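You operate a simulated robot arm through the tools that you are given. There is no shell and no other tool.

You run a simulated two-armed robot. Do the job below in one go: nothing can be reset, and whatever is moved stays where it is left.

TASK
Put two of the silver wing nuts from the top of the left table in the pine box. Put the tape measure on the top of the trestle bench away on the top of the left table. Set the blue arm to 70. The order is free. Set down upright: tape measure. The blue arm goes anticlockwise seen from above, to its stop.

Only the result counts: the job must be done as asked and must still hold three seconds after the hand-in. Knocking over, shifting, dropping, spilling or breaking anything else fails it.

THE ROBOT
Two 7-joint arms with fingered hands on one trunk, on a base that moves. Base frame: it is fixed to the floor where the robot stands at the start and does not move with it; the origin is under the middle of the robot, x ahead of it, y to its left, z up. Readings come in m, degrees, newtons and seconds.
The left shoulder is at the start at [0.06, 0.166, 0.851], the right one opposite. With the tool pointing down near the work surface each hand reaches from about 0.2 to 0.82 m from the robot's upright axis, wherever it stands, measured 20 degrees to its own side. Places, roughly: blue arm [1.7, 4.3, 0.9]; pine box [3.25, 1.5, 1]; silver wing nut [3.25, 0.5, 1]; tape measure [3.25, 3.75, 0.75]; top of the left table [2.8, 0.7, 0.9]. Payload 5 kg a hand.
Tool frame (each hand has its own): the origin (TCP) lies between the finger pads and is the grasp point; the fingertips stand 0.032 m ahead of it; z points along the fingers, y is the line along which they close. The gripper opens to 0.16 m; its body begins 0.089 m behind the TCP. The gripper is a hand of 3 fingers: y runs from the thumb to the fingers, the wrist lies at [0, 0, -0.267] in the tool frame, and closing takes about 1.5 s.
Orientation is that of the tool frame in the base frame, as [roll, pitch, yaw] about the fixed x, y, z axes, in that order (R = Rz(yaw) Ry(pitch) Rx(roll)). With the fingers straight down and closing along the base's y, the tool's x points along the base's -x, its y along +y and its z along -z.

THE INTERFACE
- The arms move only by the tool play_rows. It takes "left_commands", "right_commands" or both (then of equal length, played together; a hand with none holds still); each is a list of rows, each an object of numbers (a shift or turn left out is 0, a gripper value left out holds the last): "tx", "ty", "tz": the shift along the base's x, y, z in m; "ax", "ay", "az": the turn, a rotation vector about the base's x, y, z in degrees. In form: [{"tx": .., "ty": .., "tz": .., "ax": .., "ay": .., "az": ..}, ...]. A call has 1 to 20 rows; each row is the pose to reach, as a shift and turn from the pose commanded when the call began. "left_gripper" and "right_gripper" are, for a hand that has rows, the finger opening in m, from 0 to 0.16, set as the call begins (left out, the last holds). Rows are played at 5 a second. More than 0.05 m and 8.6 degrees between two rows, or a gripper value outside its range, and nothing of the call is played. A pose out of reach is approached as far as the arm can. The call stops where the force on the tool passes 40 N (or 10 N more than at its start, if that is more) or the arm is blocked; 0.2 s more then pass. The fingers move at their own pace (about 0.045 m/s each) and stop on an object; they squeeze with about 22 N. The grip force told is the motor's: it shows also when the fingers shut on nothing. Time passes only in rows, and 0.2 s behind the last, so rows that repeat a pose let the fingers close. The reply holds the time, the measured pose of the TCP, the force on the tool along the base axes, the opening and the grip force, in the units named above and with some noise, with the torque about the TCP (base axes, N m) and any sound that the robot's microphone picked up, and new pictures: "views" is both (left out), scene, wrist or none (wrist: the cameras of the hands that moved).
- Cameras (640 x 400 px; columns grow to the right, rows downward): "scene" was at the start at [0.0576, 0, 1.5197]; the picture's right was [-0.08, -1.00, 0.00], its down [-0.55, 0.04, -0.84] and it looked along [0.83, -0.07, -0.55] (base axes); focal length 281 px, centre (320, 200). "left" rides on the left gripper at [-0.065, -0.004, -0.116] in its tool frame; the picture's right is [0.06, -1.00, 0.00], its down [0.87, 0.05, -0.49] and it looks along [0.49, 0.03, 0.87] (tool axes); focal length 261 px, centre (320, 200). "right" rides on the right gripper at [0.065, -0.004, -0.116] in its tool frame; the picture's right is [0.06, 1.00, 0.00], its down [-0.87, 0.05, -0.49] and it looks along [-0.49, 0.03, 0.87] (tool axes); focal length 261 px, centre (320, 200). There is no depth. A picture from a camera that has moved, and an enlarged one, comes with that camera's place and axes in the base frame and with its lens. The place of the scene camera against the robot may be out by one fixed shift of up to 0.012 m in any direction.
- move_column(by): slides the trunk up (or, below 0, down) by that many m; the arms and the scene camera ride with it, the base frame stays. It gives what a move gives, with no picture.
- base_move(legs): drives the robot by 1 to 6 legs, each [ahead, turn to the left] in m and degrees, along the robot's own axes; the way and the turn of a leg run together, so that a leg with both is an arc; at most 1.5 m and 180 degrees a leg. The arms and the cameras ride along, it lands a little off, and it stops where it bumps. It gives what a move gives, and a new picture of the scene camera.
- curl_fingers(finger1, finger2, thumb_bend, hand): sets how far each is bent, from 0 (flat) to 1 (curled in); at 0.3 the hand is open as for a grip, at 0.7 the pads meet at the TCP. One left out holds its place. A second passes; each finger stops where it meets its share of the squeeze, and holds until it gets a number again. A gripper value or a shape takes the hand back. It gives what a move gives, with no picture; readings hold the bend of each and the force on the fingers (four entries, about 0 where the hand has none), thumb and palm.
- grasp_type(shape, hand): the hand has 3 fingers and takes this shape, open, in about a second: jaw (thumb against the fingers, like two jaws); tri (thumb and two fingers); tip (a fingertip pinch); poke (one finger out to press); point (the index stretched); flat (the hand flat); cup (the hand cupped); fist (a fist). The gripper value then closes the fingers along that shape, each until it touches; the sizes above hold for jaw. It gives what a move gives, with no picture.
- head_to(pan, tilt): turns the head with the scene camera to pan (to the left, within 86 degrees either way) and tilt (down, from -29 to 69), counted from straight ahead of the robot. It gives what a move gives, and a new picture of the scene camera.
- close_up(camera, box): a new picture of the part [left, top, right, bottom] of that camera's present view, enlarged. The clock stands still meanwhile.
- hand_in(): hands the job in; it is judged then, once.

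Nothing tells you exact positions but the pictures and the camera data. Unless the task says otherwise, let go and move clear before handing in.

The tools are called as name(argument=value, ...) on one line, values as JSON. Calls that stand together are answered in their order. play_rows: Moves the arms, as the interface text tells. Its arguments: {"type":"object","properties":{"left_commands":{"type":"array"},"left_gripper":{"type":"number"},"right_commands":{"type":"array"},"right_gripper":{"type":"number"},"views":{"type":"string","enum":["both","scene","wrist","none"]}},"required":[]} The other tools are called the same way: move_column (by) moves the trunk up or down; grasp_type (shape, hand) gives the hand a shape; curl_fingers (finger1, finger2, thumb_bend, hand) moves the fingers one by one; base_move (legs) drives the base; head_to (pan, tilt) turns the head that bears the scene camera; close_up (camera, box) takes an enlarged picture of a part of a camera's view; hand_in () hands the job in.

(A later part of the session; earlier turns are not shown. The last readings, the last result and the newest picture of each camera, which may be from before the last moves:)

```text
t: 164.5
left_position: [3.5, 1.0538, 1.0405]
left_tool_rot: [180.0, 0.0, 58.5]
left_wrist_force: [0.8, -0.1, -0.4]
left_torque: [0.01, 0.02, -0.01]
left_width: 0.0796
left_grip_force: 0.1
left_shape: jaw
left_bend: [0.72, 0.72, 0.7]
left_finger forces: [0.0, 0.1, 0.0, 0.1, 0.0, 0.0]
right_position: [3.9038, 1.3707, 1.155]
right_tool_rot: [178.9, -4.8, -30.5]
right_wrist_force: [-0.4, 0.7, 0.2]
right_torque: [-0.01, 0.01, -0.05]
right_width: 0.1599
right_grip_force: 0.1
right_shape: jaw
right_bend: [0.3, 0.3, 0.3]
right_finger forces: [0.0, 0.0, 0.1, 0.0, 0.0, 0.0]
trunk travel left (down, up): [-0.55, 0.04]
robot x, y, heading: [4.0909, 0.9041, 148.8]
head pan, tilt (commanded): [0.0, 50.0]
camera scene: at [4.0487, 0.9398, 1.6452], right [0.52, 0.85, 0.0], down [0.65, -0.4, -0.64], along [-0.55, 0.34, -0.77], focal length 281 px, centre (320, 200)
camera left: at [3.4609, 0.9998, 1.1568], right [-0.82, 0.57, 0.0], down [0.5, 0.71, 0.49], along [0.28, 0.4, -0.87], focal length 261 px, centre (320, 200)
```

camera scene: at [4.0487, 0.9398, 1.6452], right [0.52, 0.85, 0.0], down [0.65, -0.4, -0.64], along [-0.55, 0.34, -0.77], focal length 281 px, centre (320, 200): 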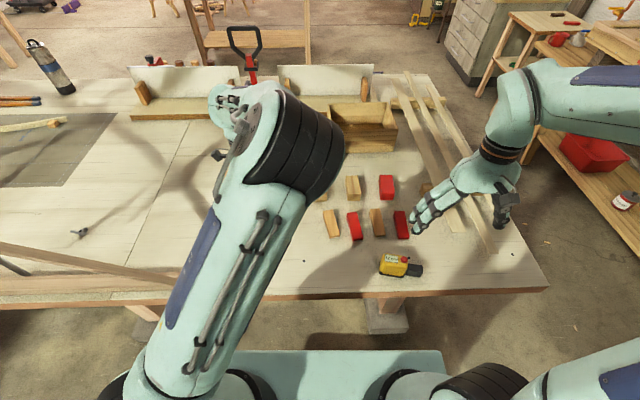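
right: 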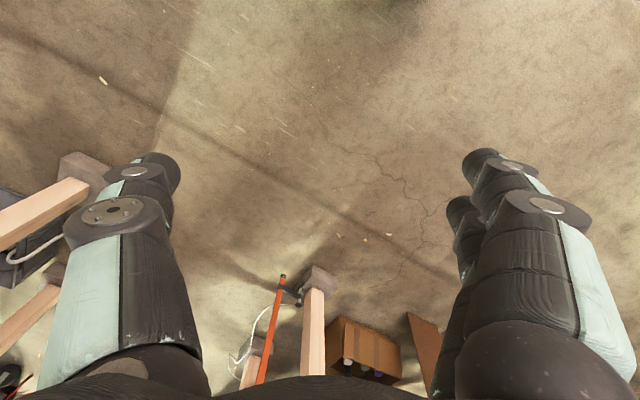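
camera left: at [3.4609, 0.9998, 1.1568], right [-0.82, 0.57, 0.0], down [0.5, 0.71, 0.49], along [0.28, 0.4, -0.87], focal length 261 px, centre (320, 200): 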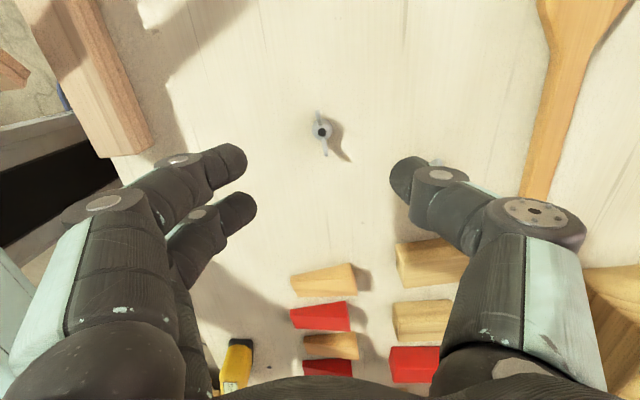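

Nut C sits at (3.497, 1.054), right under the hand. I align by a further 7°, narrow to 6 cm and descend.

play_rows(left_commands=[{"tx": -0.003, "tz": -0.03, "az": 7}, {"tx": -0.003, "tz": -0.06, "az": 7}, {"tx": -0.003, "tz": -0.085, "az": 7}, {"tx": -0.003, "tz": -0.095, "az": 7}, {"tx": -0.003, "tz": -0.095, "az": 7}], left_gripper=0.06, views="wrist")

```text
t: 165.7
left_position: [3.4938, 1.0514, 0.9454]
left_tool_rot: [179.9, -0.1, 65.7]
left_wrist_force: [-0.2, 0.5, 0.6]
left_torque: [0.0, -0.02, 0.05]
left_width: 0.0607
left_grip_force: 0.2
left_shape: jaw
left_bend: [0.73, 0.73, 0.7]
left_finger forces: [0.1, 0.1, 0.0, 0.1, 0.0, 0.0]
right_position: [3.9024, 1.3701, 1.156]
right_tool_rot: [178.9, -4.8, -30.4]
right_wrist_force: [0.7, -0.1, 0.4]
right_torque: [0.01, 0.0, -0.01]
right_width: 0.16
right_grip_force: 0.0
right_shape: jaw
right_bend: [0.3, 0.3, 0.3]
right_finger forces: [0.0, 0.0, 0.0, 0.0, 0.0, 0.0]
trunk travel left (down, up): [-0.55, 0.04]
robot x, y, heading: [4.0893, 0.9093, 148.3]
head pan, tilt (commanded): [0.0, 50.0]
camera left: at [3.4626, 0.9941, 1.0622], right [-0.88, 0.47, 0.0], down [0.41, 0.77, 0.49], along [0.23, 0.43, -0.87], focal length 261 px, centre (320, 200)
```

left: 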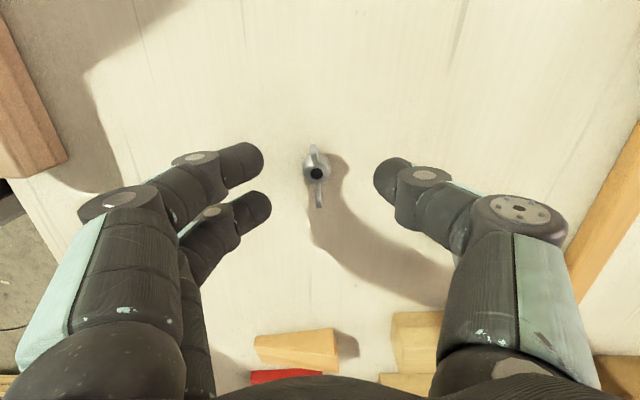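

The nut is centred within 2 mm. I lower the last centimetre carefully.

play_rows(left_commands=[{"tx": 0.002, "tz": -0.004}, {"tx": 0.002, "tz": -0.007}, {"tx": 0.002, "tz": -0.01}], views="wrist")

```text
t: 166.5
left_position: [3.4975, 1.0518, 0.9352]
left_tool_rot: [-179.9, -0.1, 65.5]
left_wrist_force: [0.8, 0.8, 0.5]
left_torque: [0.01, 0.0, -0.02]
left_width: 0.0607
left_grip_force: 0.2
left_shape: jaw
left_bend: [0.73, 0.73, 0.7]
left_finger forces: [0.1, 0.0, 0.0, 0.1, 0.0, 0.0]
right_position: [3.9038, 1.3709, 1.1559]
right_tool_rot: [178.9, -4.9, -30.4]
right_wrist_force: [0.0, 0.3, -0.7]
right_torque: [0.01, 0.0, 0.0]
right_width: 0.1598
right_grip_force: 0.2
right_shape: jaw
right_bend: [0.3, 0.3, 0.3]
right_finger forces: [0.0, 0.0, 0.1, 0.1, 0.0, 0.0]
trunk travel left (down, up): [-0.55, 0.04]
robot x, y, heading: [4.0892, 0.9098, 148.5]
head pan, tilt (commanded): [0.0, 50.0]
camera left: at [3.4653, 0.9948, 1.0522], right [-0.88, 0.47, 0.0], down [0.41, 0.77, 0.49], along [0.23, 0.43, -0.87], focal length 261 px, centre (320, 200)
```

left: 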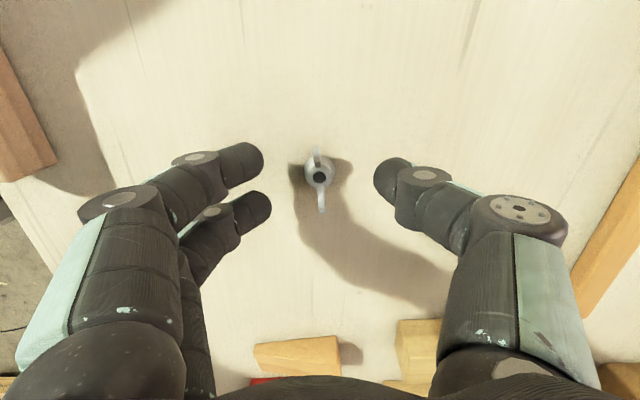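

No contact with the table yet. I close on the nut.

play_rows(left_commands=[{"tz": -0.001}, {"tz": -0.001}, {"tz": -0.001}, {"tz": -0.001}, {"tz": -0.001}, {"tz": -0.001}, {"tz": -0.001}, {"tz": -0.001}], left_gripper=0.0, views="wrist")

```text
t: 168.3
left_position: [3.4959, 1.0523, 0.9353]
left_tool_rot: [180.0, 0.0, 65.6]
left_wrist_force: [-0.5, 0.1, -0.2]
left_torque: [-0.01, 0.04, 0.0]
left_width: 0.0
left_grip_force: 22.9
left_shape: jaw
left_bend: [0.65, 0.65, 0.67]
left_finger forces: [0.1, 0.1, 0.0, 0.0, 0.1, 0.1]
right_position: [3.9046, 1.3709, 1.1557]
right_tool_rot: [178.9, -4.8, -30.5]
right_wrist_force: [0.2, -0.3, -0.3]
right_torque: [0.01, 0.01, -0.01]
right_width: 0.16
right_grip_force: 0.0
right_shape: jaw
right_bend: [0.3, 0.3, 0.3]
right_finger forces: [0.0, 0.1, 0.0, 0.0, 0.1, 0.0]
trunk travel left (down, up): [-0.55, 0.04]
robot x, y, heading: [4.0854, 0.9075, 148.4]
head pan, tilt (commanded): [0.0, 50.0]
camera left: at [3.4649, 0.9948, 1.0515], right [-0.88, 0.47, 0.0], down [0.41, 0.77, 0.49], along [0.23, 0.43, -0.87], focal length 261 px, centre (320, 200)
```

left: 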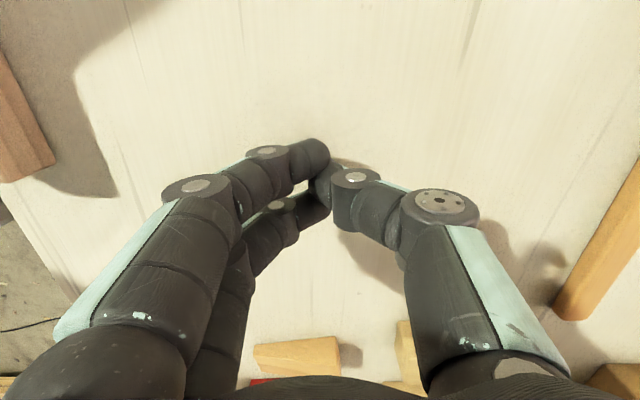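

The fingers closed without touching the nut, so they were still too high (or passed by). I reopen and lower until the fingertips feel the table.

play_rows(left_commands=[{"tz": 0}, {"tz": 0}, {"tz": 0}, {"tz": 0}, {"tz": 0}, {"tz": 0}], left_gripper=0.06, views="wrist")

close_up(camera="left", box=[220, 100, 420, 260])

```text
t: 169.7
left_position: [3.4959, 1.0524, 0.9348]
left_tool_rot: [180.0, 0.0, 65.4]
left_wrist_force: [-0.3, -0.2, -0.2]
left_torque: [-0.03, -0.02, 0.02]
left_width: 0.0595
left_grip_force: 0.1
left_shape: jaw
left_bend: [0.73, 0.73, 0.7]
left_finger forces: [0.1, 0.0, 0.1, 0.0, 0.0, 0.0]
right_position: [3.9037, 1.37, 1.1564]
right_tool_rot: [178.9, -4.8, -30.4]
right_wrist_force: [1.7, 0.4, -0.4]
right_torque: [0.01, -0.02, -0.01]
right_width: 0.1599
right_grip_force: 0.1
right_shape: jaw
right_bend: [0.3, 0.3, 0.3]
right_finger forces: [0.0, 0.0, 0.0, 0.0, 0.0, 0.0]
trunk travel left (down, up): [-0.55, 0.04]
robot x, y, heading: [4.0907, 0.9075, 148.5]
head pan, tilt (commanded): [0.0, 50.0]
camera left: at [3.4649, 0.9948, 1.0515], right [-0.88, 0.47, 0.0], down [0.41, 0.77, 0.49], along [0.23, 0.43, -0.87], focal length 261 px, centre (320, 200)
```

left: 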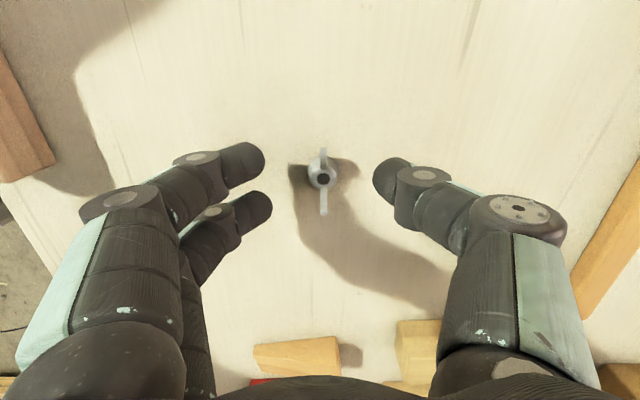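

```text
2.50 times, centred on (320, 180) of left
camera zoom: at [3.4649, 0.9948, 1.0515], right [-0.88, 0.47, 0.0], down [0.41, 0.77, 0.49], along [0.23, 0.43, -0.87], focal length 652 px, centre (320, 250)
```

zoom: 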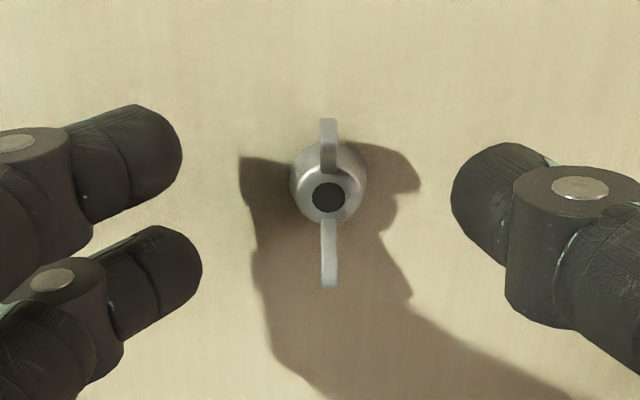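

play_rows(left_commands=[{"tx": -0.001, "tz": -0.004}, {"tx": -0.001, "tz": -0.008}, {"tx": -0.001, "tz": -0.012}], views="wrist")

```text
t: 170.5
left_position: [3.4953, 1.0525, 0.9229]
left_tool_rot: [-180.0, 0.0, 65.6]
left_wrist_force: [0.5, -0.1, 0.2]
left_torque: [0.01, 0.02, -0.02]
left_width: 0.0596
left_grip_force: 0.0
left_shape: jaw
left_bend: [0.73, 0.73, 0.7]
left_finger forces: [0.0, 0.1, 0.0, 0.1, 0.1, 0.0]
right_position: [3.9039, 1.371, 1.1558]
right_tool_rot: [178.9, -4.8, -30.4]
right_wrist_force: [-0.7, -0.3, 0.2]
right_torque: [-0.01, -0.05, 0.0]
right_width: 0.1601
right_grip_force: 0.1
right_shape: jaw
right_bend: [0.3, 0.3, 0.3]
right_finger forces: [0.0, 0.1, 0.0, 0.0, 0.0, 0.0]
trunk travel left (down, up): [-0.55, 0.04]
robot x, y, heading: [4.0901, 0.9056, 148.4]
head pan, tilt (commanded): [0.0, 50.0]
camera left: at [3.4643, 0.9941, 1.0392], right [-0.88, 0.47, 0.0], down [0.41, 0.77, 0.49], along [0.23, 0.43, -0.87], focal length 261 px, centre (320, 200)
```

left: 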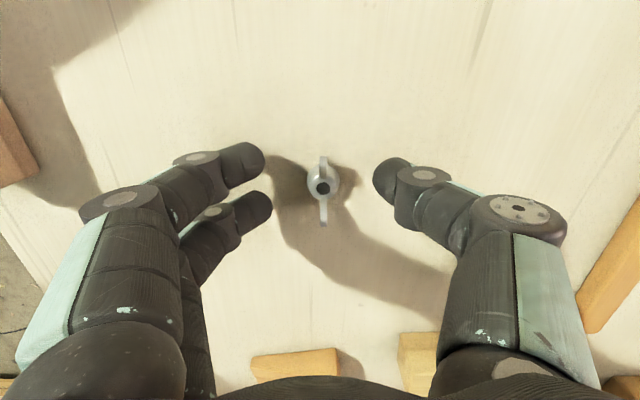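

play_rows(left_commands=[{"tz": -0.004}, {"tz": -0.008}, {"tz": -0.012}], views="wrist")

```text
t: 171.3
left_position: [3.4954, 1.0524, 0.9131]
left_tool_rot: [-179.7, 0.0, 65.6]
left_wrist_force: [2.8, -0.5, 23.1]
left_torque: [-0.26, -0.62, 0.01]
left_width: 0.0612
left_grip_force: 0.0
left_shape: jaw
left_bend: [0.74, 0.74, 0.7]
left_finger forces: [9.8, 9.7, 0.0, 0.1, 3.9, 0.0]
right_position: [3.9054, 1.3698, 1.1569]
right_tool_rot: [178.9, -4.7, -30.4]
right_wrist_force: [-0.1, -0.2, -1.2]
right_torque: [-0.04, -0.01, 0.0]
right_width: 0.1597
right_grip_force: 0.1
right_shape: jaw
right_bend: [0.3, 0.3, 0.3]
right_finger forces: [0.1, 0.1, 0.0, 0.1, 0.1, 0.0]
trunk travel left (down, up): [-0.55, 0.04]
robot x, y, heading: [4.0921, 0.9101, 148.5]
head pan, tilt (commanded): [0.0, 50.0]
camera left: at [3.4651, 0.9944, 1.029], right [-0.88, 0.47, 0.0], down [0.41, 0.77, 0.49], along [0.23, 0.44, -0.87], focal length 261 px, centre (320, 200)
```

left: 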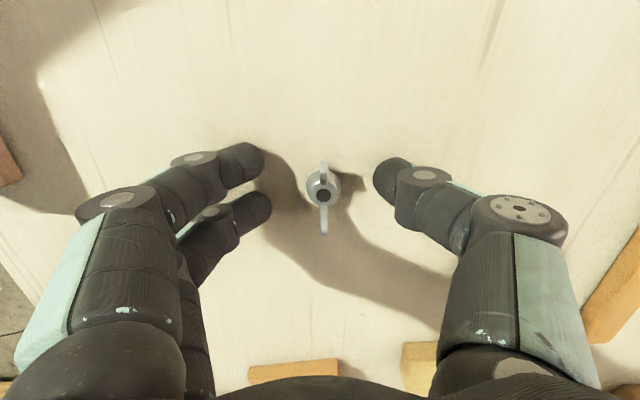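

Fingertips touch the table at TCP z≈0.914. I back up 5 mm and close on the nut.

play_rows(left_commands=[{"tz": 0.005}, {"tz": 0.005}, {"tz": 0.005}, {"tz": 0.005}, {"tz": 0.005}, {"tz": 0.005}, {"tz": 0.005}, {"tz": 0.005}], left_gripper=0.0, views="wrist")

```text
t: 173.1
left_position: [3.497, 1.0522, 0.9157]
left_tool_rot: [180.0, 0.1, 65.5]
left_wrist_force: [-1.1, -1.7, 5.1]
left_torque: [0.03, 0.04, 0.06]
left_width: 0.0094
left_grip_force: 21.7
left_shape: jaw
left_bend: [0.72, 0.72, 0.71]
left_finger forces: [6.3, 9.7, 0.0, 0.1, 15.1, 0.1]
right_position: [3.904, 1.3711, 1.1558]
right_tool_rot: [178.8, -4.8, -30.3]
right_wrist_force: [0.2, -0.4, -1.0]
right_torque: [-0.01, 0.02, -0.04]
right_width: 0.1598
right_grip_force: 0.0
right_shape: jaw
right_bend: [0.3, 0.3, 0.3]
right_finger forces: [0.1, 0.0, 0.1, 0.0, 0.0, 0.0]
trunk travel left (down, up): [-0.55, 0.04]
robot x, y, heading: [4.0879, 0.9065, 148.2]
head pan, tilt (commanded): [0.0, 50.0]
camera left: at [3.4647, 0.9948, 1.032], right [-0.88, 0.47, 0.0], down [0.41, 0.77, 0.49], along [0.23, 0.43, -0.87], focal length 261 px, centre (320, 200)
```

left: 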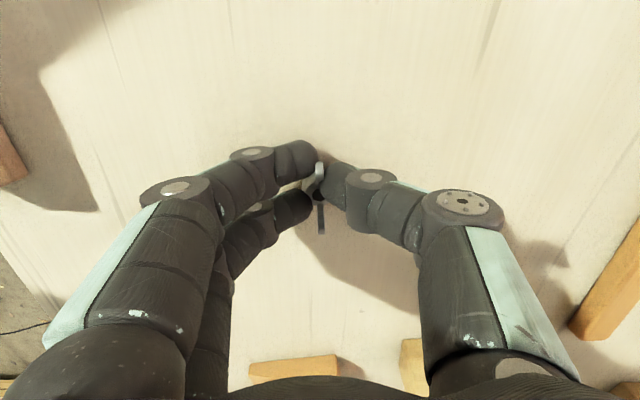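

The nut is gripped (finger forces 6–15 N). I lift gently and check.

play_rows(left_commands=[{"tz": 0.01}, {"tz": 0.03}, {"tz": 0.06}, {"tz": 0.1}, {"tz": 0.1}], views="wrist")

close_up(camera="left", box=[240, 120, 400, 240])

```text
t: 174.3
left_position: [3.4969, 1.0522, 1.0161]
left_tool_rot: [179.9, 0.1, 65.6]
left_wrist_force: [-0.1, 0.3, -0.5]
left_torque: [-0.04, 0.0, 0.03]
left_width: 0.0086
left_grip_force: 22.6
left_shape: jaw
left_bend: [0.72, 0.71, 0.71]
left_finger forces: [5.9, 8.2, 0.0, 0.0, 14.8, 0.1]
right_position: [3.9046, 1.3699, 1.1547]
right_tool_rot: [179.0, -4.8, -30.5]
right_wrist_force: [-1.0, -0.6, 0.4]
right_torque: [0.01, 0.01, 0.01]
right_width: 0.1598
right_grip_force: 0.0
right_shape: jaw
right_bend: [0.3, 0.3, 0.3]
right_finger forces: [0.1, 0.0, 0.0, 0.0, 0.0, 0.1]
trunk travel left (down, up): [-0.55, 0.04]
robot x, y, heading: [4.0864, 0.9095, 148.5]
head pan, tilt (commanded): [0.0, 50.0]
camera left: at [3.4644, 0.9947, 1.1321], right [-0.88, 0.47, 0.0], down [0.41, 0.77, 0.49], along [0.23, 0.43, -0.87], focal length 261 px, centre (320, 200)
```

left: 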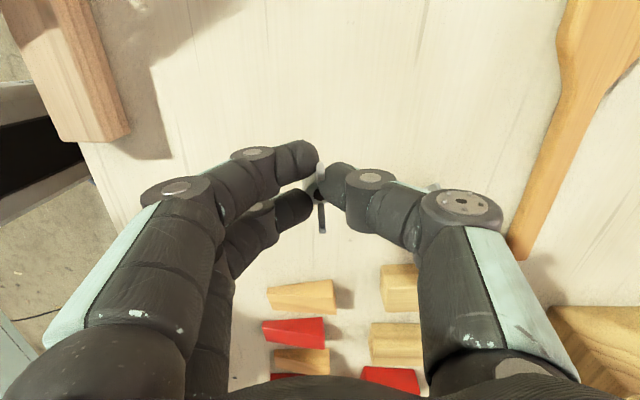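

```text
3.33 times, centred on (320, 180) of left
camera zoom: at [3.4644, 0.9947, 1.1321], right [-0.88, 0.47, 0.0], down [0.41, 0.77, 0.49], along [0.23, 0.43, -0.87], focal length 869 px, centre (320, 267)
```

zoom: 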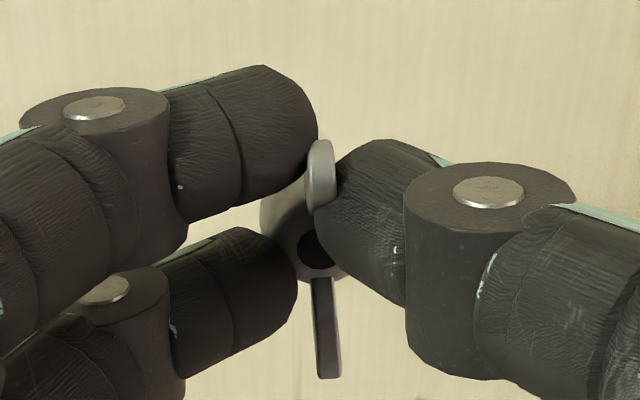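

Nut C is held by its wing between finger and thumb. I move the left hand up and aside, and level the right hand at the same time.

play_rows(left_commands=[{"tx": 0.0, "ty": 0.0, "tz": 0.04}, {"tx": 0.015, "ty": -0.02, "tz": 0.08}, {"tx": 0.03, "ty": -0.045, "tz": 0.12}, {"tx": 0.05, "ty": -0.07, "tz": 0.16}, {"tx": 0.07, "ty": -0.095, "tz": 0.2}, {"tx": 0.085, "ty": -0.12, "tz": 0.24}, {"tx": 0.09, "ty": -0.135, "tz": 0.27}], right_commands=[{"ax": 1.0, "ay": 1.0}, {"ax": 2.0, "ay": 2.0}, {"ax": 3.0, "ay": 3.0}, {"ax": 3.4, "ay": 3.6}, {"ax": 3.4, "ay": 3.6}, {"ax": 3.4, "ay": 3.6}, {"ax": 3.4, "ay": 3.6}], right_gripper=0.08, views="both")

```text
refused: row 4 steps farther than a row can; nothing moved
```

play_rows(left_commands=[{"tx": 0.0, "ty": 0.0, "tz": 0.04}, {"tx": 0.01, "ty": -0.018, "tz": 0.08}, {"tx": 0.022, "ty": -0.038, "tz": 0.115}, {"tx": 0.036, "ty": -0.06, "tz": 0.15}, {"tx": 0.05, "ty": -0.082, "tz": 0.185}, {"tx": 0.066, "ty": -0.105, "tz": 0.22}, {"tx": 0.08, "ty": -0.125, "tz": 0.255}], right_commands=[{"ax": 1.0, "ay": 1.0}, {"ax": 2.0, "ay": 2.0}, {"ax": 3.0, "ay": 3.0}, {"ax": 3.4, "ay": 3.6}, {"ax": 3.4, "ay": 3.6}, {"ax": 3.4, "ay": 3.6}, {"ax": 3.4, "ay": 3.6}], right_gripper=0.08, views="both")

```text
t: 175.9
left_position: [3.5755, 0.9244, 1.2703]
left_tool_rot: [179.9, 0.0, 65.5]
left_wrist_force: [-0.2, -0.3, 0.1]
left_torque: [0.03, 0.01, -0.01]
left_width: 0.0088
left_grip_force: 22.1
left_shape: jaw
left_bend: [0.72, 0.71, 0.71]
left_finger forces: [5.9, 8.2, 0.0, 0.0, 14.9, 0.0]
right_position: [3.904, 1.3707, 1.1563]
right_tool_rot: [180.0, -0.1, -30.4]
right_wrist_force: [-0.5, -0.2, -0.5]
right_torque: [0.01, 0.01, 0.0]
right_width: 0.0807
right_grip_force: 0.0
right_shape: jaw
right_bend: [0.72, 0.72, 0.7]
right_finger forces: [0.0, 0.1, 0.1, 0.0, 0.0, 0.0]
trunk travel left (down, up): [-0.55, 0.04]
robot x, y, heading: [4.0875, 0.9046, 148.6]
head pan, tilt (commanded): [0.0, 50.0]
camera scene: at [4.049, 0.9392, 1.6452], right [0.52, 0.85, 0.0], down [0.65, -0.4, -0.64], along [-0.55, 0.34, -0.77], focal length 281 px, centre (320, 200)
camera right: at [3.963, 1.3421, 1.2716], right [-0.45, -0.89, 0.0], down [-0.78, 0.39, 0.49], along [-0.44, 0.22, -0.87], focal length 261 px, centre (320, 200)
camera left: at [3.5445, 0.8678, 1.3872], right [-0.88, 0.47, 0.0], down [0.41, 0.77, 0.49], along [0.23, 0.43, -0.87], focal length 261 px, centre (320, 200)
```

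scene: 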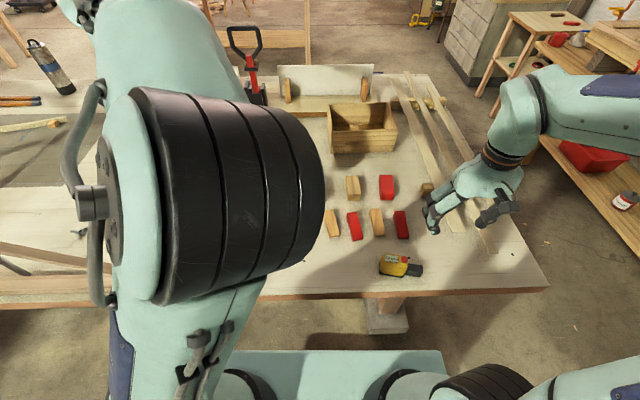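
right: 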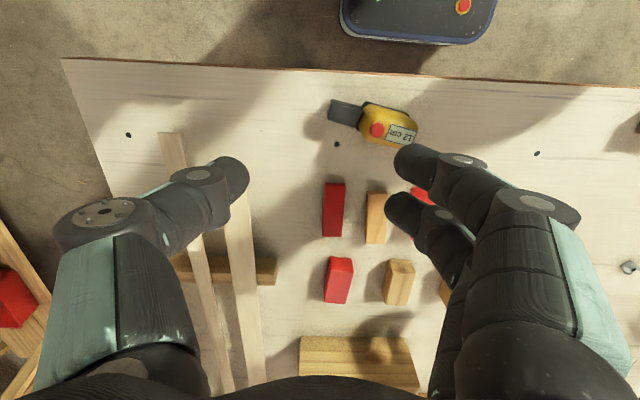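
left: 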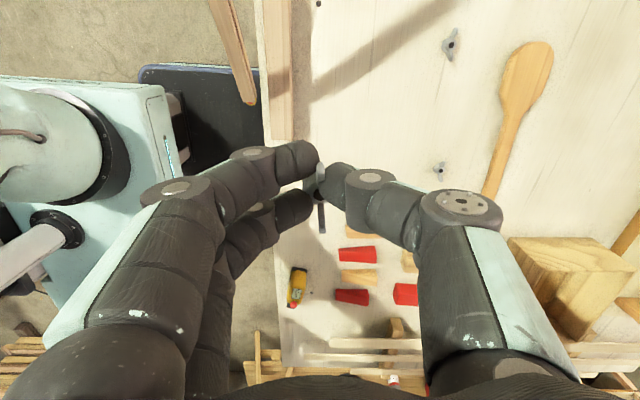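

The right hand is level now. I bring it over toward nut B in steps, turning it so it closes across the wings.

play_rows(right_commands=[{"tx": -0.03, "ty": -0.012, "az": -8}, {"tx": -0.06, "ty": -0.025, "az": -16}, {"tx": -0.09, "ty": -0.04, "az": -24}, {"tx": -0.12, "ty": -0.052, "az": -32}, {"tx": -0.15, "ty": -0.065, "az": -40}, {"tx": -0.18, "ty": -0.078, "az": -48}, {"tx": -0.21, "ty": -0.09, "az": -56}, {"tx": -0.24, "ty": -0.105, "az": -64}, {"tx": -0.27, "ty": -0.118, "az": -72}, {"tx": -0.3, "ty": -0.13, "az": -80}, {"tx": -0.33, "ty": -0.142, "az": -88}, {"tx": -0.36, "ty": -0.155, "az": -88}], views="both")

```text
t: 178.5
left_position: [3.5744, 0.9248, 1.27]
left_tool_rot: [179.9, -0.1, 65.6]
left_wrist_force: [0.8, -0.2, -0.6]
left_torque: [-0.03, -0.02, 0.01]
left_width: 0.0085
left_grip_force: 21.8
left_shape: jaw
left_bend: [0.72, 0.71, 0.71]
left_finger forces: [5.9, 8.2, 0.0, 0.1, 14.9, 0.0]
right_position: [3.543, 1.2132, 1.1541]
right_tool_rot: [180.0, 0.2, -118.4]
right_wrist_force: [0.3, -0.4, -0.4]
right_torque: [-0.02, 0.0, 0.01]
right_width: 0.0806
right_grip_force: 0.1
right_shape: jaw
right_bend: [0.72, 0.72, 0.7]
right_finger forces: [0.1, 0.0, 0.0, 0.0, 0.0, 0.0]
trunk travel left (down, up): [-0.55, 0.04]
robot x, y, heading: [4.0846, 0.9073, 148.7]
head pan, tilt (commanded): [0.0, 50.0]
camera scene: at [4.0474, 0.9389, 1.6452], right [0.52, 0.85, 0.0], down [0.65, -0.4, -0.64], along [-0.55, 0.34, -0.77], focal length 281 px, centre (320, 200)
camera right: at [3.5153, 1.1559, 1.2709], right [-0.91, 0.42, 0.0], down [0.37, 0.79, 0.49], along [0.21, 0.45, -0.87], focal length 261 px, centre (320, 200)
```

scene: 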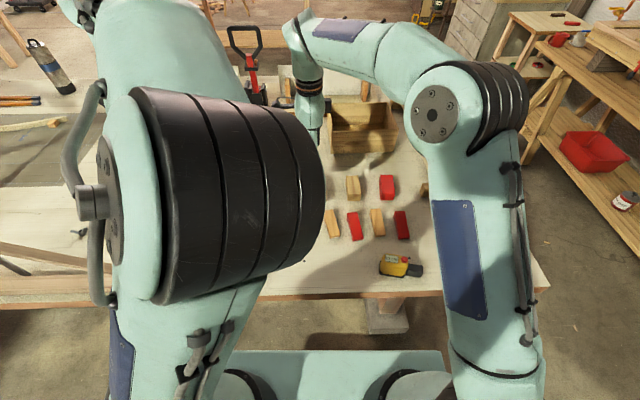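
right: 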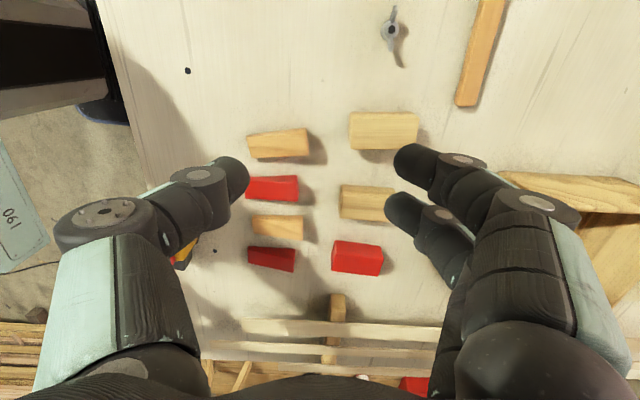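

Nut B is seen at about (3.430, 1.168). I move the right hand over it and descend to z≈1.02 for a closer look.

play_rows(right_commands=[{"tx": -0.038, "ty": -0.015, "tz": -0.01}, {"tx": -0.076, "ty": -0.03, "tz": -0.03}, {"tx": -0.113, "ty": -0.045, "tz": -0.05}, {"tx": -0.113, "ty": -0.045, "tz": -0.09}, {"tx": -0.113, "ty": -0.045, "tz": -0.13}, {"tx": -0.113, "ty": -0.045, "tz": -0.13}], right_gripper=0.06, views="both")

```text
t: 179.9
left_position: [3.5759, 0.9255, 1.2711]
left_tool_rot: [-179.9, 0.1, 65.6]
left_wrist_force: [-0.6, 0.1, -0.2]
left_torque: [0.0, 0.0, 0.0]
left_width: 0.0084
left_grip_force: 21.9
left_shape: jaw
left_bend: [0.72, 0.71, 0.71]
left_finger forces: [5.7, 8.1, 0.0, 0.0, 14.8, 0.1]
right_position: [3.4294, 1.1685, 1.0269]
right_tool_rot: [179.9, 0.0, -118.5]
right_wrist_force: [0.5, 0.3, -0.1]
right_torque: [0.01, 0.06, 0.03]
right_width: 0.0601
right_grip_force: 0.0
right_shape: jaw
right_bend: [0.73, 0.73, 0.7]
right_finger forces: [0.1, 0.0, 0.0, 0.0, 0.1, 0.0]
trunk travel left (down, up): [-0.55, 0.04]
robot x, y, heading: [4.0924, 0.9076, 148.8]
head pan, tilt (commanded): [0.0, 50.0]
camera scene: at [4.0495, 0.9393, 1.6453], right [0.52, 0.85, 0.0], down [0.65, -0.4, -0.64], along [-0.55, 0.34, -0.77], focal length 281 px, centre (320, 200)
camera right: at [3.402, 1.1107, 1.1412], right [-0.91, 0.42, 0.0], down [0.37, 0.79, 0.49], along [0.21, 0.45, -0.87], focal length 261 px, centre (320, 200)
```

scene: 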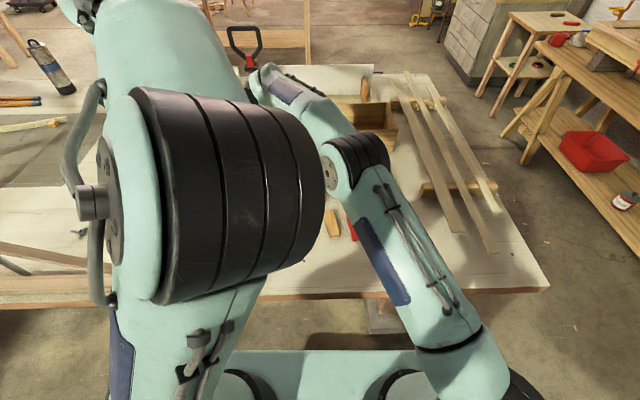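
right: 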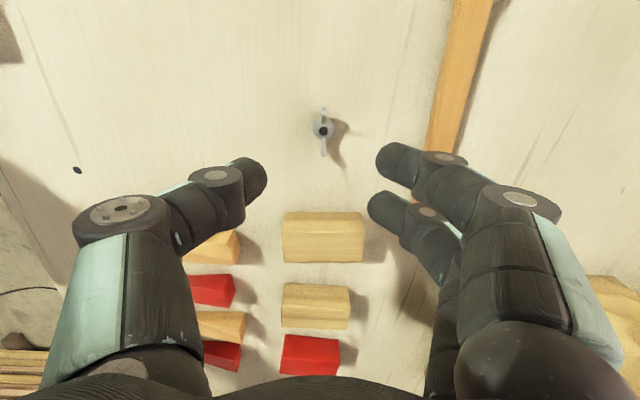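

B is centred within 5 mm. I correct and descend to just above gripping height.

play_rows(right_commands=[{"tx": -0.005, "ty": -0.0025, "tz": -0.03}, {"tx": -0.005, "ty": -0.0025, "tz": -0.06}, {"tx": -0.005, "ty": -0.0025, "tz": -0.085}, {"tx": -0.005, "ty": -0.0025, "tz": -0.1}, {"tx": -0.005, "ty": -0.0025, "tz": -0.1}], views="wrist")

```text
t: 181.1
left_position: [3.5756, 0.9244, 1.2709]
left_tool_rot: [-180.0, 0.0, 65.5]
left_wrist_force: [-0.3, 0.3, -0.1]
left_torque: [0.02, 0.02, 0.01]
left_width: 0.0085
left_grip_force: 21.9
left_shape: jaw
left_bend: [0.72, 0.71, 0.71]
left_finger forces: [5.8, 8.1, 0.0, 0.0, 14.8, 0.0]
right_position: [3.4273, 1.1687, 0.9246]
right_tool_rot: [-180.0, 0.1, -118.5]
right_wrist_force: [-0.2, 0.7, -0.3]
right_torque: [-0.01, 0.01, -0.04]
right_width: 0.06
right_grip_force: 0.1
right_shape: jaw
right_bend: [0.73, 0.73, 0.7]
right_finger forces: [0.1, 0.0, 0.0, 0.0, 0.0, 0.0]
trunk travel left (down, up): [-0.55, 0.04]
robot x, y, heading: [4.0903, 0.9077, 148.5]
head pan, tilt (commanded): [0.0, 50.0]
camera right: at [3.3993, 1.1105, 1.0408], right [-0.91, 0.42, 0.0], down [0.37, 0.79, 0.49], along [0.21, 0.45, -0.87], focal length 261 px, centre (320, 200)
```

right: 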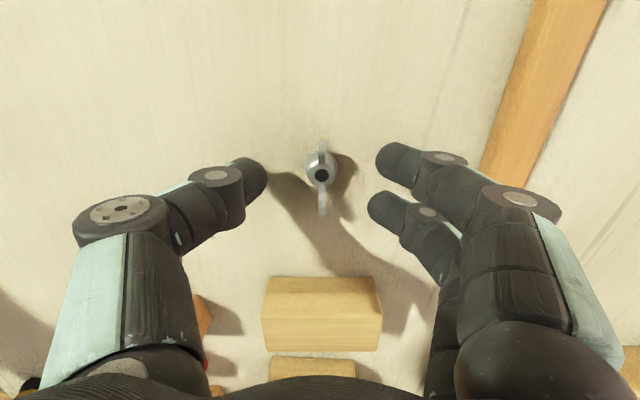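

I nudge 3.5 mm to centre the hub between the two fingers, lower to z≈0.916 and close.

play_rows(right_commands=[{"tx": -0.0017, "ty": -0.003, "tz": -0.004}, {"tx": -0.0017, "ty": -0.003, "tz": -0.0085}, {"tx": -0.0017, "ty": -0.003, "tz": -0.0085}], views="none")

play_rows(right_commands=[{"tz": 0}, {"tz": 0}, {"tz": 0}, {"tz": 0}, {"tz": 0}, {"tz": 0}, {"tz": 0}, {"tz": 0}], right_gripper=0.0, views="wrist")

```text
t: 181.9
left_position: [3.5753, 0.9259, 1.2699]
left_tool_rot: [-179.9, 0.0, 65.5]
left_wrist_force: [-0.2, 0.9, 0.2]
left_torque: [0.0, 0.02, 0.03]
left_width: 0.0084
left_grip_force: 21.6
left_shape: jaw
left_bend: [0.72, 0.71, 0.71]
left_finger forces: [5.9, 8.1, 0.0, 0.1, 14.8, 0.0]
right_position: [3.4248, 1.1647, 0.9175]
right_tool_rot: [180.0, 0.0, -118.6]
right_wrist_force: [0.8, -0.4, 0.7]
right_torque: [0.0, -0.01, 0.02]
right_width: 0.0601
right_grip_force: 0.0
right_shape: jaw
right_bend: [0.73, 0.73, 0.7]
right_finger forces: [0.1, 0.0, 0.1, 0.0, 0.0, 0.0]
trunk travel left (down, up): [-0.55, 0.04]
robot x, y, heading: [4.0871, 0.9097, 148.7]
head pan, tilt (commanded): [0.0, 50.0]
```

```text
t: 183.7
left_position: [3.5765, 0.9247, 1.2703]
left_tool_rot: [-180.0, -0.1, 65.5]
left_wrist_force: [0.5, 0.8, -0.3]
left_torque: [0.0, 0.0, 0.0]
left_width: 0.0083
left_grip_force: 22.0
left_shape: jaw
left_bend: [0.72, 0.71, 0.71]
left_finger forces: [5.8, 8.2, 0.0, 0.0, 14.8, 0.0]
right_position: [3.4246, 1.1646, 0.9191]
right_tool_rot: [179.9, 0.0, -118.4]
right_wrist_force: [0.3, -0.2, 7.9]
right_torque: [-0.03, -0.08, -0.01]
right_width: 0.0032
right_grip_force: 21.6
right_shape: jaw
right_bend: [0.7, 0.71, 0.7]
right_finger forces: [8.1, 9.7, 0.1, 0.0, 18.8, 0.1]
trunk travel left (down, up): [-0.55, 0.04]
robot x, y, heading: [4.0912, 0.9092, 148.6]
head pan, tilt (commanded): [0.0, 50.0]
camera right: at [3.3975, 1.1068, 1.0335], right [-0.91, 0.42, 0.0], down [0.37, 0.79, 0.49], along [0.21, 0.45, -0.87], focal length 261 px, centre (320, 200)
```

right: 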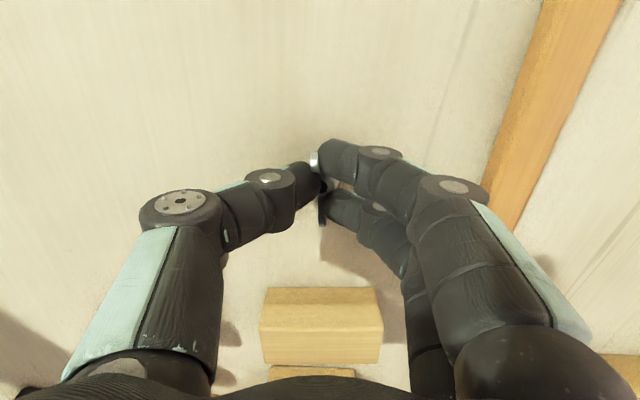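

Nut B is gripped. I lift and check.

play_rows(right_commands=[{"tz": 0.01}, {"tz": 0.03}, {"tz": 0.06}, {"tz": 0.1}, {"tz": 0.14}, {"tz": 0.14}], views="wrist")

close_up(camera="right", box=[240, 120, 400, 240])

```text
t: 185.1
left_position: [3.5757, 0.9254, 1.2706]
left_tool_rot: [179.8, 0.0, 65.6]
left_wrist_force: [0.1, 0.2, -0.7]
left_torque: [0.0, 0.0, -0.01]
left_width: 0.0086
left_grip_force: 22.1
left_shape: jaw
left_bend: [0.72, 0.71, 0.71]
left_finger forces: [5.8, 8.1, 0.0, 0.1, 14.7, 0.0]
right_position: [3.4232, 1.1625, 1.0575]
right_tool_rot: [-180.0, 0.0, -118.5]
right_wrist_force: [-0.6, 0.1, -0.3]
right_torque: [0.03, -0.04, 0.02]
right_width: 0.002
right_grip_force: 21.6
right_shape: jaw
right_bend: [0.7, 0.71, 0.71]
right_finger forces: [7.8, 7.5, 0.0, 0.0, 16.7, 0.0]
trunk travel left (down, up): [-0.55, 0.04]
robot x, y, heading: [4.0923, 0.9073, 148.3]
head pan, tilt (commanded): [0.0, 50.0]
camera right: at [3.3963, 1.1054, 1.1731], right [-0.91, 0.42, 0.0], down [0.37, 0.79, 0.49], along [0.21, 0.45, -0.87], focal length 261 px, centre (320, 200)
```

right: 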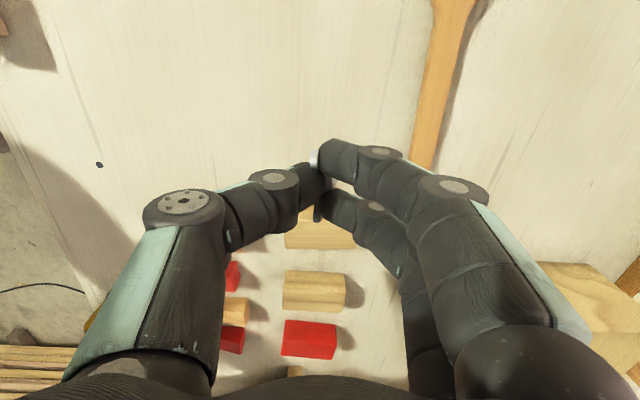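

```text
3.33 times, centred on (320, 180) of right
camera zoom: at [3.3963, 1.1054, 1.1731], right [-0.91, 0.42, 0.0], down [0.37, 0.79, 0.49], along [0.21, 0.45, -0.87], focal length 869 px, centre (320, 267)
```

zoom: 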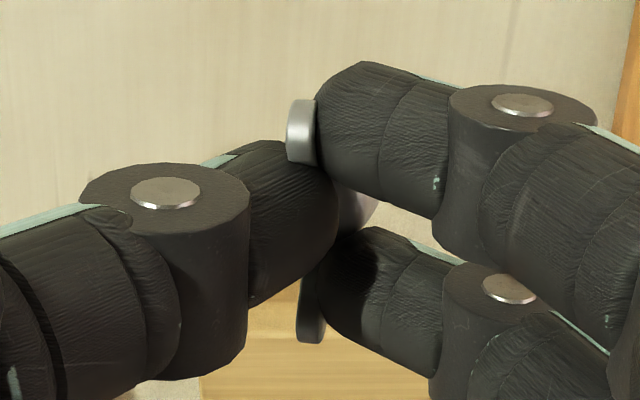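

Both nuts are securely held, one in each hand. I retract the right hand to a compact driving pose.

play_rows(right_commands=[{"tz": 0.03}, {"tx": 0.037, "ty": 0.015, "tz": 0.05}, {"tx": 0.077, "ty": 0.03, "tz": 0.065}, {"tx": 0.117, "ty": 0.046, "tz": 0.08}, {"tx": 0.157, "ty": 0.062, "tz": 0.095}, {"tx": 0.197, "ty": 0.078, "tz": 0.11}, {"tx": 0.237, "ty": 0.094, "tz": 0.125}, {"tx": 0.277, "ty": 0.11, "tz": 0.14}, {"tx": 0.317, "ty": 0.126, "tz": 0.155}, {"tx": 0.357, "ty": 0.142, "tz": 0.17}, {"tx": 0.397, "ty": 0.158, "tz": 0.18}, {"tx": 0.435, "ty": 0.175, "tz": 0.19}], views="both")

```text
t: 187.7
left_position: [3.5765, 0.9264, 1.2704]
left_tool_rot: [180.0, 0.0, 65.5]
left_wrist_force: [-0.4, 0.0, -0.7]
left_torque: [-0.02, 0.05, 0.04]
left_width: 0.0085
left_grip_force: 22.0
left_shape: jaw
left_bend: [0.72, 0.71, 0.71]
left_finger forces: [5.9, 8.1, 0.1, 0.0, 14.8, 0.0]
right_position: [3.8594, 1.3391, 1.2454]
right_tool_rot: [179.9, 0.0, -118.4]
right_wrist_force: [-0.1, -0.1, 0.3]
right_torque: [0.0, 0.0, -0.03]
right_width: 0.0014
right_grip_force: 22.1
right_shape: jaw
right_bend: [0.7, 0.71, 0.71]
right_finger forces: [7.4, 7.5, 0.0, 0.0, 15.8, 0.0]
trunk travel left (down, up): [-0.55, 0.04]
robot x, y, heading: [4.0907, 0.9074, 148.2]
head pan, tilt (commanded): [0.0, 50.0]
camera scene: at [4.0501, 0.9399, 1.6452], right [0.52, 0.85, 0.0], down [0.65, -0.4, -0.64], along [-0.55, 0.34, -0.77], focal length 281 px, centre (320, 200)
camera right: at [3.8326, 1.2816, 1.3611], right [-0.91, 0.42, 0.0], down [0.37, 0.79, 0.49], along [0.21, 0.45, -0.87], focal length 261 px, centre (320, 200)
```

scene: 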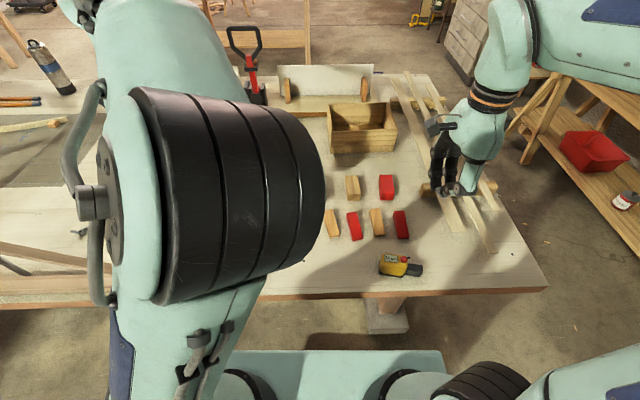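
right: 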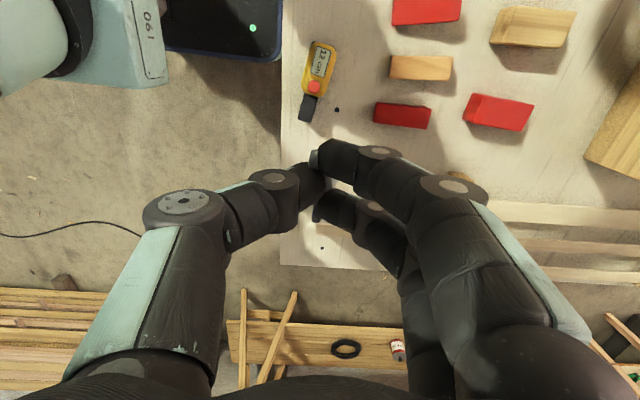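

close_up(camera="scene", box=[310, 85, 430, 165])

close_up(camera="right", box=[240, 120, 400, 240])

```text
5.00 times, centred on (370, 125) of scene
camera zoom: at [4.0501, 0.9399, 1.6452], right [0.52, 0.85, 0.0], down [0.65, -0.4, -0.64], along [-0.55, 0.34, -0.77], focal length 1403 px, centre (70, 575)
```

zoom: 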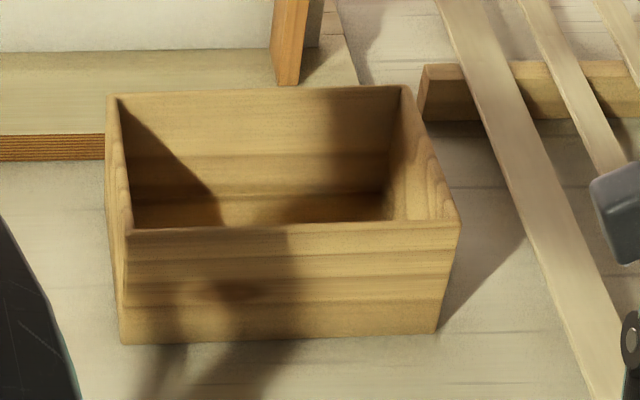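

```text
3.33 times, centred on (320, 180) of right
camera zoom: at [3.8326, 1.2816, 1.3611], right [-0.91, 0.42, 0.0], down [0.37, 0.79, 0.49], along [0.21, 0.45, -0.87], focal length 869 px, centre (320, 267)
```

zoom: 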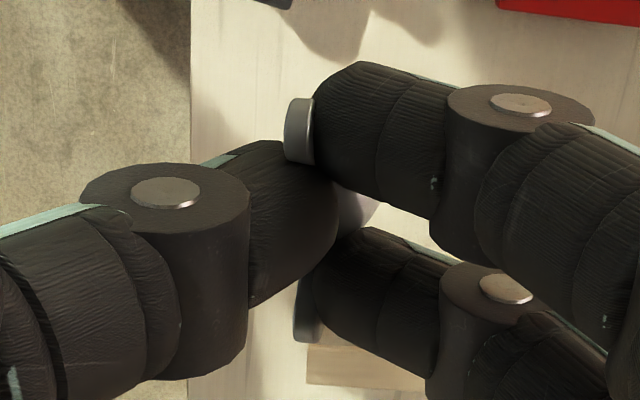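

Box rim corners put its centre at about (3.300, 1.571), rim z≈1.01, about 25×18 cm. Now I drive around the corner to the table's end: back off, turn, and go up the aisle first.

base_move(legs=[[-0.25, 0], [0, -89], [1.14, 0]])

```text
t: 198.5
left_position: [4.8221, 2.261, 1.2707]
left_tool_rot: [-180.0, 0.0, -21.9]
left_wrist_force: [-0.5, 0.5, -0.6]
left_torque: [0.01, -0.02, 0.0]
left_width: 0.0088
left_grip_force: 21.5
left_shape: jaw
left_bend: [0.72, 0.71, 0.71]
left_finger forces: [5.7, 7.8, 0.0, 0.0, 15.0, 0.0]
right_position: [5.2484, 1.996, 1.2451]
right_tool_rot: [-180.0, 0.0, 154.0]
right_wrist_force: [-0.5, 0.8, -0.8]
right_torque: [0.0, 0.02, -0.01]
right_width: 0.0016
right_grip_force: 22.0
right_shape: jaw
right_bend: [0.7, 0.71, 0.71]
right_finger forces: [7.4, 7.3, 0.0, 0.0, 14.9, 0.0]
trunk travel left (down, up): [-0.55, 0.04]
robot x, y, heading: [4.8265, 1.7457, 61.3]
head pan, tilt (commanded): [0.0, 50.0]
camera scene: at [4.8491, 1.7945, 1.6452], right [0.88, -0.48, 0.0], down [-0.37, -0.67, -0.64], along [0.31, 0.56, -0.77], focal length 281 px, centre (320, 200)
```

scene: 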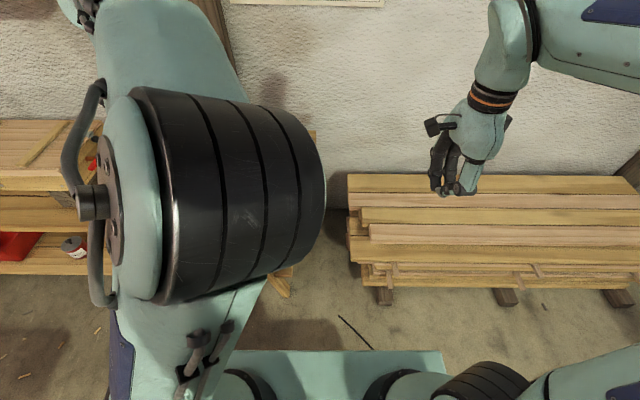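

I'm at the end of the aisle, nuts still held. Now along the gap to the table's end and turn to face it.

base_move(legs=[[0, 88.3], [1.22, 0], [0, 89.5]])

head_to(pan=0, tilt=40)

```text
t: 212.5
left_position: [3.7468, 1.8518, 1.2695]
left_tool_rot: [180.0, 0.0, 155.4]
left_wrist_force: [1.3, -0.2, 0.8]
left_torque: [0.0, 0.01, -0.02]
left_width: 0.008
left_grip_force: 22.3
left_shape: jaw
left_bend: [0.72, 0.71, 0.71]
left_finger forces: [5.6, 7.1, 0.0, 0.0, 14.7, 0.0]
right_position: [3.3332, 2.1358, 1.2453]
right_tool_rot: [-180.0, 0.1, -28.5]
right_wrist_force: [0.1, -0.4, 0.1]
right_torque: [0.05, -0.01, 0.03]
right_width: 0.0011
right_grip_force: 22.1
right_shape: jaw
right_bend: [0.7, 0.71, 0.71]
right_finger forces: [7.6, 6.9, 0.0, 0.0, 13.3, 0.0]
trunk travel left (down, up): [-0.55, 0.04]
robot x, y, heading: [3.7635, 2.3694, -121.5]
head pan, tilt (commanded): [0.0, 50.0]
camera scene: at [3.7393, 2.3334, 1.6452], right [-0.85, 0.52, 0.0], down [0.4, 0.65, -0.64], along [-0.34, -0.55, -0.77], focal length 281 px, centre (320, 200)
```

scene: 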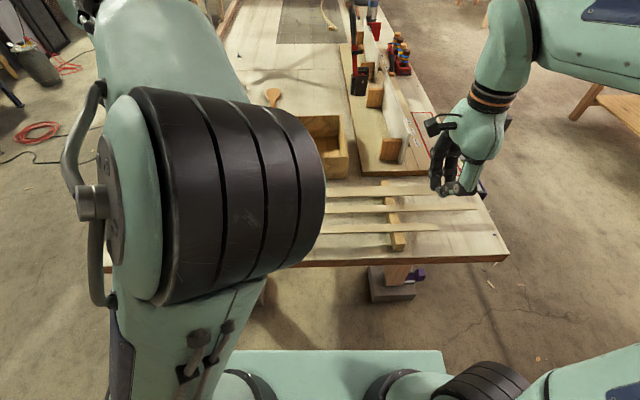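

```text
t: 213.2
left_position: [3.7478, 1.8516, 1.2694]
left_tool_rot: [-180.0, 0.0, 155.5]
left_wrist_force: [-0.2, 0.7, -0.8]
left_torque: [-0.01, 0.02, -0.02]
left_width: 0.0083
left_grip_force: 21.9
left_shape: jaw
left_bend: [0.72, 0.71, 0.71]
left_finger forces: [5.6, 7.2, 0.0, 0.0, 14.6, 0.0]
right_position: [3.3341, 2.1344, 1.2458]
right_tool_rot: [179.9, 0.0, -28.4]
right_wrist_force: [-0.4, 0.3, 0.8]
right_torque: [0.01, 0.0, 0.04]
right_width: 0.0013
right_grip_force: 22.0
right_shape: jaw
right_bend: [0.7, 0.71, 0.71]
right_finger forces: [7.6, 6.8, 0.0, 0.0, 13.3, 0.0]
trunk travel left (down, up): [-0.55, 0.04]
robot x, y, heading: [3.7694, 2.3646, -121.6]
head pan, tilt (commanded): [0.0, 40.0]
camera scene: at [3.7349, 2.3268, 1.6593], right [-0.85, 0.52, 0.0], down [0.34, 0.55, -0.77], along [-0.4, -0.65, -0.64], focal length 281 px, centre (320, 200)
```

scene: 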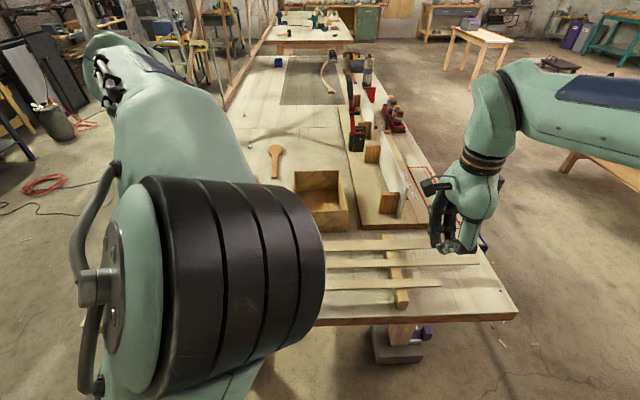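

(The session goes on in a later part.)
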